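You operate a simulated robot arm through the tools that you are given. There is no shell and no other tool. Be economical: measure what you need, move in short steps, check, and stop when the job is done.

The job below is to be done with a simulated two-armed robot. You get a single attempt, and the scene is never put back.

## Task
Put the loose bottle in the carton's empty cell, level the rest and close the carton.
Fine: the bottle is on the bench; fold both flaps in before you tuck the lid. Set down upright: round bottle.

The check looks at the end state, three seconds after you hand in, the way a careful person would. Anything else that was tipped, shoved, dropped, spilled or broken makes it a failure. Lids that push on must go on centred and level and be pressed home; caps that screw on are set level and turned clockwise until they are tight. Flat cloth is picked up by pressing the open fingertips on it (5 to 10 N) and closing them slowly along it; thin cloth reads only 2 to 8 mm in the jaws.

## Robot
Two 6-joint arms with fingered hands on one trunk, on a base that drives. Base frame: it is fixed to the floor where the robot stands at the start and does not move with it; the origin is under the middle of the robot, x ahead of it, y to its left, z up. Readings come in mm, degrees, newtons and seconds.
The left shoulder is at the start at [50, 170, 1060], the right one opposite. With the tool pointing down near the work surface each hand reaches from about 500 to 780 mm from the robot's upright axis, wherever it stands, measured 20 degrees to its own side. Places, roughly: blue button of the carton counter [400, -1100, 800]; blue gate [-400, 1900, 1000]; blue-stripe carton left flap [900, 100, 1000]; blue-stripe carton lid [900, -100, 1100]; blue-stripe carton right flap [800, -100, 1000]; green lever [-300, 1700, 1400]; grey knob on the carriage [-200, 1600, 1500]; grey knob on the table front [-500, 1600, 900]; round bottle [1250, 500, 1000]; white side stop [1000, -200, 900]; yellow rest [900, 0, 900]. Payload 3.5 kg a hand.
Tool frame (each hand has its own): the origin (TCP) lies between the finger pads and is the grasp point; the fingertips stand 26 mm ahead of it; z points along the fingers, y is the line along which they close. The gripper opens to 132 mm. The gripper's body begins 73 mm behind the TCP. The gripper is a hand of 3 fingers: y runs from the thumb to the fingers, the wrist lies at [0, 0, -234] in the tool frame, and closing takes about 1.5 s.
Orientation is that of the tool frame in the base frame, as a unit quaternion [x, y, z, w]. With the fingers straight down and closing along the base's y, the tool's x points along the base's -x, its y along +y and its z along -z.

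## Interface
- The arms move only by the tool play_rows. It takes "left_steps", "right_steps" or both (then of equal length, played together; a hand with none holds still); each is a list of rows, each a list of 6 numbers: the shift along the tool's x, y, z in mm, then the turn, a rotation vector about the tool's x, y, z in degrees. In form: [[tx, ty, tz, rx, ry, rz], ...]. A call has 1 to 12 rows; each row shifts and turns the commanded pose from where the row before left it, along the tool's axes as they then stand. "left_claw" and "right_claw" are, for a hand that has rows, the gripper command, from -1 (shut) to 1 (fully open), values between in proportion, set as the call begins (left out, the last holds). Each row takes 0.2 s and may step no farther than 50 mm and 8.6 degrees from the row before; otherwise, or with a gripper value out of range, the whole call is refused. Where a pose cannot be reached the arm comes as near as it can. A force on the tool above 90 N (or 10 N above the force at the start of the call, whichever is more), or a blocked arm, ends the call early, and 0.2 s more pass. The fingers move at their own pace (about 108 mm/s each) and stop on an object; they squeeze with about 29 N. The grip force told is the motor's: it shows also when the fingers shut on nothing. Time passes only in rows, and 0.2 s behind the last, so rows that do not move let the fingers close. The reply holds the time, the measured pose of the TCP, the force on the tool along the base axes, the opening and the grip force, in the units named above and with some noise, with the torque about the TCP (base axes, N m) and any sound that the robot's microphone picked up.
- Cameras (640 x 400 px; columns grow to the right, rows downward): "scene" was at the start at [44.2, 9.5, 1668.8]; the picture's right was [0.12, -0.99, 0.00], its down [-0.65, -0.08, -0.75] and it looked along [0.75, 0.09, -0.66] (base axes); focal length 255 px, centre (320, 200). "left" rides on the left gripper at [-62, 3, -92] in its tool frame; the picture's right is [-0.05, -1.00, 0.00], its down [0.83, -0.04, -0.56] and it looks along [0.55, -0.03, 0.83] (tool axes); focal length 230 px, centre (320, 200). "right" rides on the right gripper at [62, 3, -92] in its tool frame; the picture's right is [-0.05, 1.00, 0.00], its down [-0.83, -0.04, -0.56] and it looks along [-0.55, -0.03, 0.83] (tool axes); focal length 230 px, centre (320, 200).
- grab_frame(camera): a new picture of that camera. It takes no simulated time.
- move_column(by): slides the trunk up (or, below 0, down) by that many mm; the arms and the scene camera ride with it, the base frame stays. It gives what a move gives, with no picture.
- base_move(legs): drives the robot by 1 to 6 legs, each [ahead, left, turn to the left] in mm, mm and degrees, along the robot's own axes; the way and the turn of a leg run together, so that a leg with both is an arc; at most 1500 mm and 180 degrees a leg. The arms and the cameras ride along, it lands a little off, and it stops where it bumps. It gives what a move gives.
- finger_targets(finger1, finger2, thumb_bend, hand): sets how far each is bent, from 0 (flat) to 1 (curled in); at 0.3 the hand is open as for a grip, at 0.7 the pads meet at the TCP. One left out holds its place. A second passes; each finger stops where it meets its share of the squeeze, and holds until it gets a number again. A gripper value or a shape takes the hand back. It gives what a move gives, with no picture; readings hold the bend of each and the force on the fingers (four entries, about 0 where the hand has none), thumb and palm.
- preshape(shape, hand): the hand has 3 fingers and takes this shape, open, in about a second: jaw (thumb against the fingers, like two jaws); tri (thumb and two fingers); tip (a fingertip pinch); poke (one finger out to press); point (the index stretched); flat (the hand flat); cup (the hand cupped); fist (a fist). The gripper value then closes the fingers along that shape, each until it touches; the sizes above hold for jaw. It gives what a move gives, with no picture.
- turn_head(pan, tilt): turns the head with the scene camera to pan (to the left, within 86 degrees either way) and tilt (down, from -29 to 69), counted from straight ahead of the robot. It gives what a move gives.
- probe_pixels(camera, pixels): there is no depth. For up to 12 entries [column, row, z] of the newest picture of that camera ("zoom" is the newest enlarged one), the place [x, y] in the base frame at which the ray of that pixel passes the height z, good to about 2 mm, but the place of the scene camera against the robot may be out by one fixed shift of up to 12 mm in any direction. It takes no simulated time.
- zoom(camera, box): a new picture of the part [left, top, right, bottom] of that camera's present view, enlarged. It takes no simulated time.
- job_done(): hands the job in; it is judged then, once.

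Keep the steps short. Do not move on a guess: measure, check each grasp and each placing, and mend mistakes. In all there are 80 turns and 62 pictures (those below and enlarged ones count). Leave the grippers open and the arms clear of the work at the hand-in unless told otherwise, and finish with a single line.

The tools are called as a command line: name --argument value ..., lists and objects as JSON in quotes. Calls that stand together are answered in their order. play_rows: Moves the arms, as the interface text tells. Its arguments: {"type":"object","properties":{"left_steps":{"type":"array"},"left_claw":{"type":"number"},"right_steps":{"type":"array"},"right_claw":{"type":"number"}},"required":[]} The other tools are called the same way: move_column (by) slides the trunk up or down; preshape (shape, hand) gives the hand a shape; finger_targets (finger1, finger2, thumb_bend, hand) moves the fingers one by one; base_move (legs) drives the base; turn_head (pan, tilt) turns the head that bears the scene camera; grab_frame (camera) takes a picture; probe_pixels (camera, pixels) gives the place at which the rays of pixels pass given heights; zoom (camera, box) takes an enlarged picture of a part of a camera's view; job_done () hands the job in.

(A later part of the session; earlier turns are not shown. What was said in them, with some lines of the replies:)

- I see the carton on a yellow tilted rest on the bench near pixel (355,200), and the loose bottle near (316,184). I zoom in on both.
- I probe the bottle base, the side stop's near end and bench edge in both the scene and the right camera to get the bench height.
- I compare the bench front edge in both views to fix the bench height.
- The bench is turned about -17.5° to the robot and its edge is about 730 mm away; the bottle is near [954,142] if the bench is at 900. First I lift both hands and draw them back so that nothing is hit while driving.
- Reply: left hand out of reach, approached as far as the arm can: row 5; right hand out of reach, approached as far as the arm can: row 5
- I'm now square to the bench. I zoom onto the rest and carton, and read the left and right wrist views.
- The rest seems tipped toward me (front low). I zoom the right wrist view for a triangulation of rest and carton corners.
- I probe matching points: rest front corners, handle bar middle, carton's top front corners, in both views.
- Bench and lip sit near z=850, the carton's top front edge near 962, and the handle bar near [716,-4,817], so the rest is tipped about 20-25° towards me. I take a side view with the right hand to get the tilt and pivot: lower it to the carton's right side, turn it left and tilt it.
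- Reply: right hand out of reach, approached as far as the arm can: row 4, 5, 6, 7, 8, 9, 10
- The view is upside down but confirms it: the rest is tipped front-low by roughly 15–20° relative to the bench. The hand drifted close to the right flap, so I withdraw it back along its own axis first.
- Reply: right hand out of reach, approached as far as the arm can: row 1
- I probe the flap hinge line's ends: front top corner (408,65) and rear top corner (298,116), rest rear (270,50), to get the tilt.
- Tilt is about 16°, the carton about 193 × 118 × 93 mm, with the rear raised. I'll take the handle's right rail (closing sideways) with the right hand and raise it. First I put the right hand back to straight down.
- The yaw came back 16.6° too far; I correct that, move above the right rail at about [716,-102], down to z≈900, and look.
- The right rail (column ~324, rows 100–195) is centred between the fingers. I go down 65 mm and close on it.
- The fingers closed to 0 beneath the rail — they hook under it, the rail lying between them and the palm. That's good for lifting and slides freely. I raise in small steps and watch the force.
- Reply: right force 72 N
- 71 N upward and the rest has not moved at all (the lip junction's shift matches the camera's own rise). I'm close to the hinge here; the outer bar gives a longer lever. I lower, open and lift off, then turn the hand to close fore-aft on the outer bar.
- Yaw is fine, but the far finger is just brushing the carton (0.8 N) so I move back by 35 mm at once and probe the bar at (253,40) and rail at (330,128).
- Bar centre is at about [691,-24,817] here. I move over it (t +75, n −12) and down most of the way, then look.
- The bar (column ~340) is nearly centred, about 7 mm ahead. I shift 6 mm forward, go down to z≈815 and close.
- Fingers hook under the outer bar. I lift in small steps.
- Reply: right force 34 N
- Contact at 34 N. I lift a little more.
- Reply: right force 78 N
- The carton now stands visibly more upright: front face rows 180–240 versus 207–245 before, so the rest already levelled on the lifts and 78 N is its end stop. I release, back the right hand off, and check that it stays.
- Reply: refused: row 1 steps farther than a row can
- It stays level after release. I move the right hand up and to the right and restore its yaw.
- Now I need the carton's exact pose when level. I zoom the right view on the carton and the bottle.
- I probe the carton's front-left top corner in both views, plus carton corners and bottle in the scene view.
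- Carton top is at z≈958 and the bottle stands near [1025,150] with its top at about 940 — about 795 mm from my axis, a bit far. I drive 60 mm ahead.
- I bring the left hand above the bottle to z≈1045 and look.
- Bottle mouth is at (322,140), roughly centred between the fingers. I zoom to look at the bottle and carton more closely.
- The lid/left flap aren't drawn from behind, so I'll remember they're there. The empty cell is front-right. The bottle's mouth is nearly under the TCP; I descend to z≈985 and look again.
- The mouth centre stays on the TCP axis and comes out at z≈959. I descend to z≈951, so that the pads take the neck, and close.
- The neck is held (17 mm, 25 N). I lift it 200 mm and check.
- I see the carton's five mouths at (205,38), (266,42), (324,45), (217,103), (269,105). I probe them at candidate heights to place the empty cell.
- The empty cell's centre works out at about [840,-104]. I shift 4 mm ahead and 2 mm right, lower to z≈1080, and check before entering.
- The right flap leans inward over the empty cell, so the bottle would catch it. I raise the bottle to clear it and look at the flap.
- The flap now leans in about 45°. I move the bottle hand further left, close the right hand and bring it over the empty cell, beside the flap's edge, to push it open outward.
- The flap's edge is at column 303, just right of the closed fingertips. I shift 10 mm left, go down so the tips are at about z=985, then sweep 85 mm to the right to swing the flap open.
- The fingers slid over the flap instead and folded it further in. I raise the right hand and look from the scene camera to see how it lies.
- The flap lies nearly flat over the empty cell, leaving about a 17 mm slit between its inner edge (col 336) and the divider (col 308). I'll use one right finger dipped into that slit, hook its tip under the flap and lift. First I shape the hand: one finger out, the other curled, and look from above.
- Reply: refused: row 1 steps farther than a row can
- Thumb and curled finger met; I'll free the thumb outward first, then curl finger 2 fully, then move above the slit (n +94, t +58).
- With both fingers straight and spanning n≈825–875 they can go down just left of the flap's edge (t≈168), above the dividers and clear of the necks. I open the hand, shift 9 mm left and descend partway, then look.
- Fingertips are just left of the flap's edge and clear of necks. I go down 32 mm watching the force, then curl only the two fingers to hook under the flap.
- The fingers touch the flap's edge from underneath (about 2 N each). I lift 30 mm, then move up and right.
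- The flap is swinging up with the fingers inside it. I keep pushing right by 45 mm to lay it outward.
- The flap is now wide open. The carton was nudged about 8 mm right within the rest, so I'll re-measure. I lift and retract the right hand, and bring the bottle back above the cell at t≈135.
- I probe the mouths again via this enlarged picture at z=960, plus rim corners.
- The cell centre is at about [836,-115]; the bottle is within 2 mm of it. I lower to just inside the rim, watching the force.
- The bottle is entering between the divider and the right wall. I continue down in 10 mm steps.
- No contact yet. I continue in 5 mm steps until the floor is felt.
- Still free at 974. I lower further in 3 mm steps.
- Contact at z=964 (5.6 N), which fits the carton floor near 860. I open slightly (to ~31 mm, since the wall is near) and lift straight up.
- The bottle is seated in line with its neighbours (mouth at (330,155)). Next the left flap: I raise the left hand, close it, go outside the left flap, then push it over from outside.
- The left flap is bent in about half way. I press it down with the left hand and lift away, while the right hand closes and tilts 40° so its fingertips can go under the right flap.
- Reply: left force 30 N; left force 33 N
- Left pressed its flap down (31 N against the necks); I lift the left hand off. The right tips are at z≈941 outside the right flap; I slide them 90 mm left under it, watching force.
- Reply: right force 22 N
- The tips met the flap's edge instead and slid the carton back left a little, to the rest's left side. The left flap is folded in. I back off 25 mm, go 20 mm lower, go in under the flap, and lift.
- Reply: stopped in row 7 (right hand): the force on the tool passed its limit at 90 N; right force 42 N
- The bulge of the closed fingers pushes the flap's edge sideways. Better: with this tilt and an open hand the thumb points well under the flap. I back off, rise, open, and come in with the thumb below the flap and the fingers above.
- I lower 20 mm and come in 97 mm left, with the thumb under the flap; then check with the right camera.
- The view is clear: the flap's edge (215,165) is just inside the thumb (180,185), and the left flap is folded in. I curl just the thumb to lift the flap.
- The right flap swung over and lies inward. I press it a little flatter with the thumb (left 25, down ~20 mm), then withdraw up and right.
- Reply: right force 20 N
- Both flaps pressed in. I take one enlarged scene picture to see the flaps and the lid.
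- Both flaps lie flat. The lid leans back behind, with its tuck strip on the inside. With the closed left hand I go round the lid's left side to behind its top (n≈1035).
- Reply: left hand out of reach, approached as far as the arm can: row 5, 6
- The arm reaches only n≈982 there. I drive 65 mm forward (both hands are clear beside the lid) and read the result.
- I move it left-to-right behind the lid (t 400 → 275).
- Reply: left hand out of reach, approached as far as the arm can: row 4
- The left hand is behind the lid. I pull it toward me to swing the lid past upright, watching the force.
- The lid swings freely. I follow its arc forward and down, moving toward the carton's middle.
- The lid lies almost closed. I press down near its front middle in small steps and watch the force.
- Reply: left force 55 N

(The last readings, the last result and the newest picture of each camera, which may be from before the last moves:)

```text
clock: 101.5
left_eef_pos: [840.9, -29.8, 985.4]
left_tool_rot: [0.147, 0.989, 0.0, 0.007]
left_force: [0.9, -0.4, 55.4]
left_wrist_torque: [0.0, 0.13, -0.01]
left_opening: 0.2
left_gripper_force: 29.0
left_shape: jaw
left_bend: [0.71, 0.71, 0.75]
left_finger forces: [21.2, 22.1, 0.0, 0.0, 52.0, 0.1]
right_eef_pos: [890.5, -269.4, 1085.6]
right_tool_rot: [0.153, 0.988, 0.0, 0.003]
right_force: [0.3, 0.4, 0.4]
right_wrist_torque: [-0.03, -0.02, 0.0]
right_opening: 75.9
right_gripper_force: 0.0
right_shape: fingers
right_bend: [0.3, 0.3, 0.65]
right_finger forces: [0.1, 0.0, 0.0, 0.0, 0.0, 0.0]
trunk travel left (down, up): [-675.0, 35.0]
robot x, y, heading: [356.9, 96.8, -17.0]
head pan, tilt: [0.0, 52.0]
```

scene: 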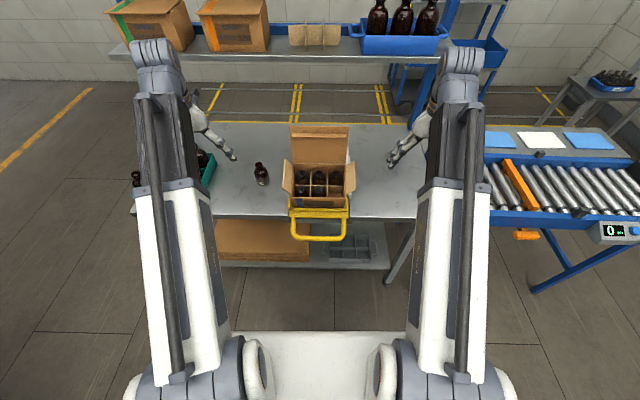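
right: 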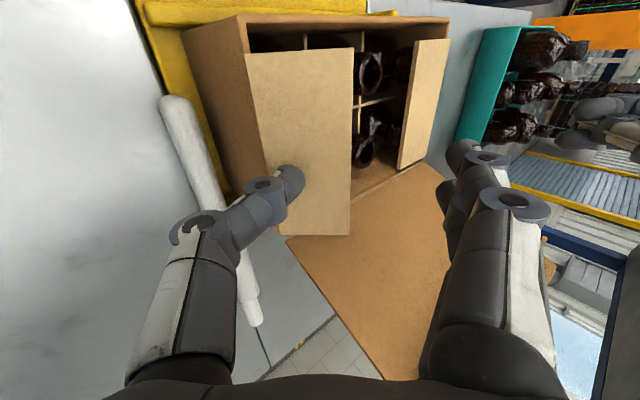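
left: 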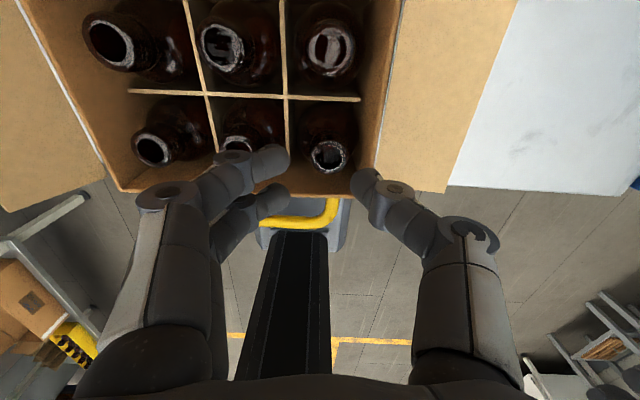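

55 N at z≈985, a firm stop. I lift the hand away and look at whether the tuck strip went in.

play_rows --left_steps '[[0, 0, -20, 0, 0, 0], [0, 0, -40, 0, 0, 0], [0, 10, -40, 0, 0, 0], [0, 45, 0, 0, 0, 0], [0, 45, 0, 0, 0, 0], [0, 45, 0, 0, 0, 0], [0, 45, 0, 0, 0, 0]]'

zoom --camera "scene" --box '[280, 150, 370, 240]'

```text
clock: 103.1
left_eef_pos: [900.8, 154.2, 1079.5]
left_tool_rot: [0.148, 0.989, 0.0, 0.003]
left_force: [-0.3, 0.4, -0.1]
left_wrist_torque: [-0.01, 0.01, -0.01]
left_opening: 0.1
left_gripper_force: 28.9
left_shape: jaw
left_bend: [0.68, 0.68, 0.74]
left_finger forces: [0.0, 0.0, 0.0, 0.1, 0.0, 0.0]
right_eef_pos: [892.3, -270.1, 1083.7]
right_tool_rot: [0.153, 0.988, -0.002, 0.002]
right_force: [-0.7, 0.0, -0.8]
right_wrist_torque: [-0.01, -0.04, 0.04]
right_opening: 76.3
right_gripper_force: 0.0
right_shape: fingers
right_bend: [0.3, 0.3, 0.65]
right_finger forces: [0.0, 0.0, 0.0, 0.0, 0.0, 0.0]
trunk travel left (down, up): [-675.0, 35.0]
robot x, y, heading: [357.7, 103.2, -17.3]
head pan, tilt: [0.0, 52.0]
```

```text
4.44 times, centred on (325, 195) of scene
```

zoom: 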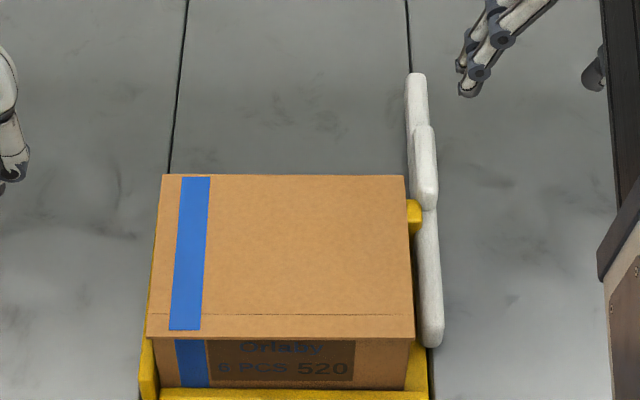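

The lid lies flat, its crease line (row 313) exactly over the front rim, with the tuck strip inside. I open both hands, lift them and drive back clear.

play_rows --left_claw 1 --right_claw 1 --left_steps '[[0, 0, -20, 0, 0, 0], [0, 0, -20, 0, 0, 0], [0, 0, 0, 0, 0, 0], [0, 0, 0, 0, 0, 0], [0, 0, 0, 0, 0, 0], [0, 0, 0, 0, 0, 0], [0, 0, 0, 0, 0, 0], [0, 0, 0, 0, 0, 0]]' --right_steps '[[0, 0, -20, 0, 0, 0], [0, 0, -20, 0, 0, 0], [0, 0, 0, 0, 0, 0], [0, 0, 0, 0, 0, 0], [0, 0, 0, 0, 0, 0], [0, 0, 0, 0, 0, 0], [0, 0, 0, 0, 0, 0], [0, 0, 0, 0, 0, 0]]'

base_move --legs '[[-150, 0, 0]]'

zoom --camera "scene" --box '[265, 120, 375, 230]'

```text
clock: 104.9
left_eef_pos: [897.0, 151.1, 1121.7]
left_tool_rot: [0.147, 0.989, 0.001, 0.004]
left_force: [0.6, 0.7, 0.2]
left_wrist_torque: [-0.01, -0.01, 0.01]
left_opening: 131.8
left_gripper_force: 0.1
left_shape: jaw
left_bend: [0.3, 0.3, 0.3]
left_finger forces: [0.1, 0.0, 0.1, 0.0, 0.0, 0.0]
right_eef_pos: [893.3, -271.5, 1123.9]
right_tool_rot: [0.153, 0.988, -0.001, 0.002]
right_force: [1.2, 0.3, -0.7]
right_wrist_torque: [-0.01, 0.02, 0.02]
right_opening: 131.8
right_gripper_force: 0.0
right_shape: jaw
right_bend: [0.3, 0.3, 0.3]
right_finger forces: [0.0, 0.0, 0.0, 0.0, 0.0, 0.1]
trunk travel left (down, up): [-675.0, 35.0]
robot x, y, heading: [358.6, 96.9, -16.6]
head pan, tilt: [0.0, 52.0]
```

```text
clock: 106.2
left_eef_pos: [752.3, 193.1, 1121.3]
left_tool_rot: [0.149, 0.989, 0.001, 0.005]
left_force: [-0.2, -0.2, -0.2]
left_wrist_torque: [0.01, 0.0, 0.03]
left_opening: 132.0
left_gripper_force: 0.0
left_shape: jaw
left_bend: [0.3, 0.3, 0.3]
left_finger forces: [0.0, 0.0, 0.1, 0.0, 0.0, 0.0]
right_eef_pos: [743.9, -229.9, 1124.3]
right_tool_rot: [0.156, 0.988, -0.001, 0.003]
right_force: [0.3, -0.2, 0.8]
right_wrist_torque: [-0.02, 0.01, -0.03]
right_opening: 132.1
right_gripper_force: 0.1
right_shape: jaw
right_bend: [0.3, 0.3, 0.3]
right_finger forces: [0.0, 0.0, 0.0, 0.1, 0.0, 0.1]
trunk travel left (down, up): [-675.0, 35.0]
robot x, y, heading: [208.6, 146.6, -17.2]
head pan, tilt: [0.0, 52.0]
```

```text
3.64 times, centred on (320, 175) of scene
```

zoom: 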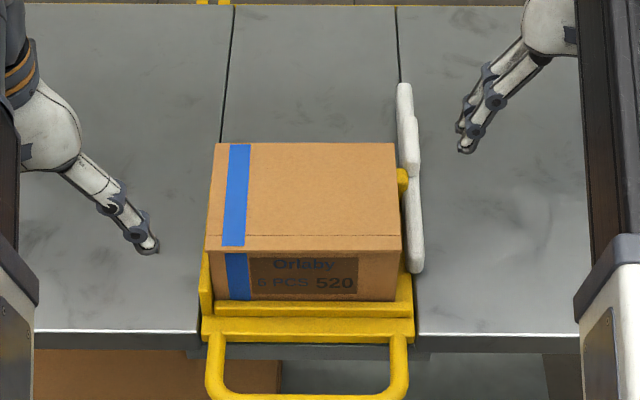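

The lid is down flat with the tuck strip inside, the rest is level and both arms are clear with the grippers open. I hand in.

job_done

```text
The job is handed in.
```

The loose bottle is in the carton's empty cell, the rest is level, both flaps are folded in and the lid is closed and pressed to a firm stop; the tuck inside the front wall was judged from the lid lying flat, not seen directly, and along the way the carton slid about a centimetre sideways within the rest.
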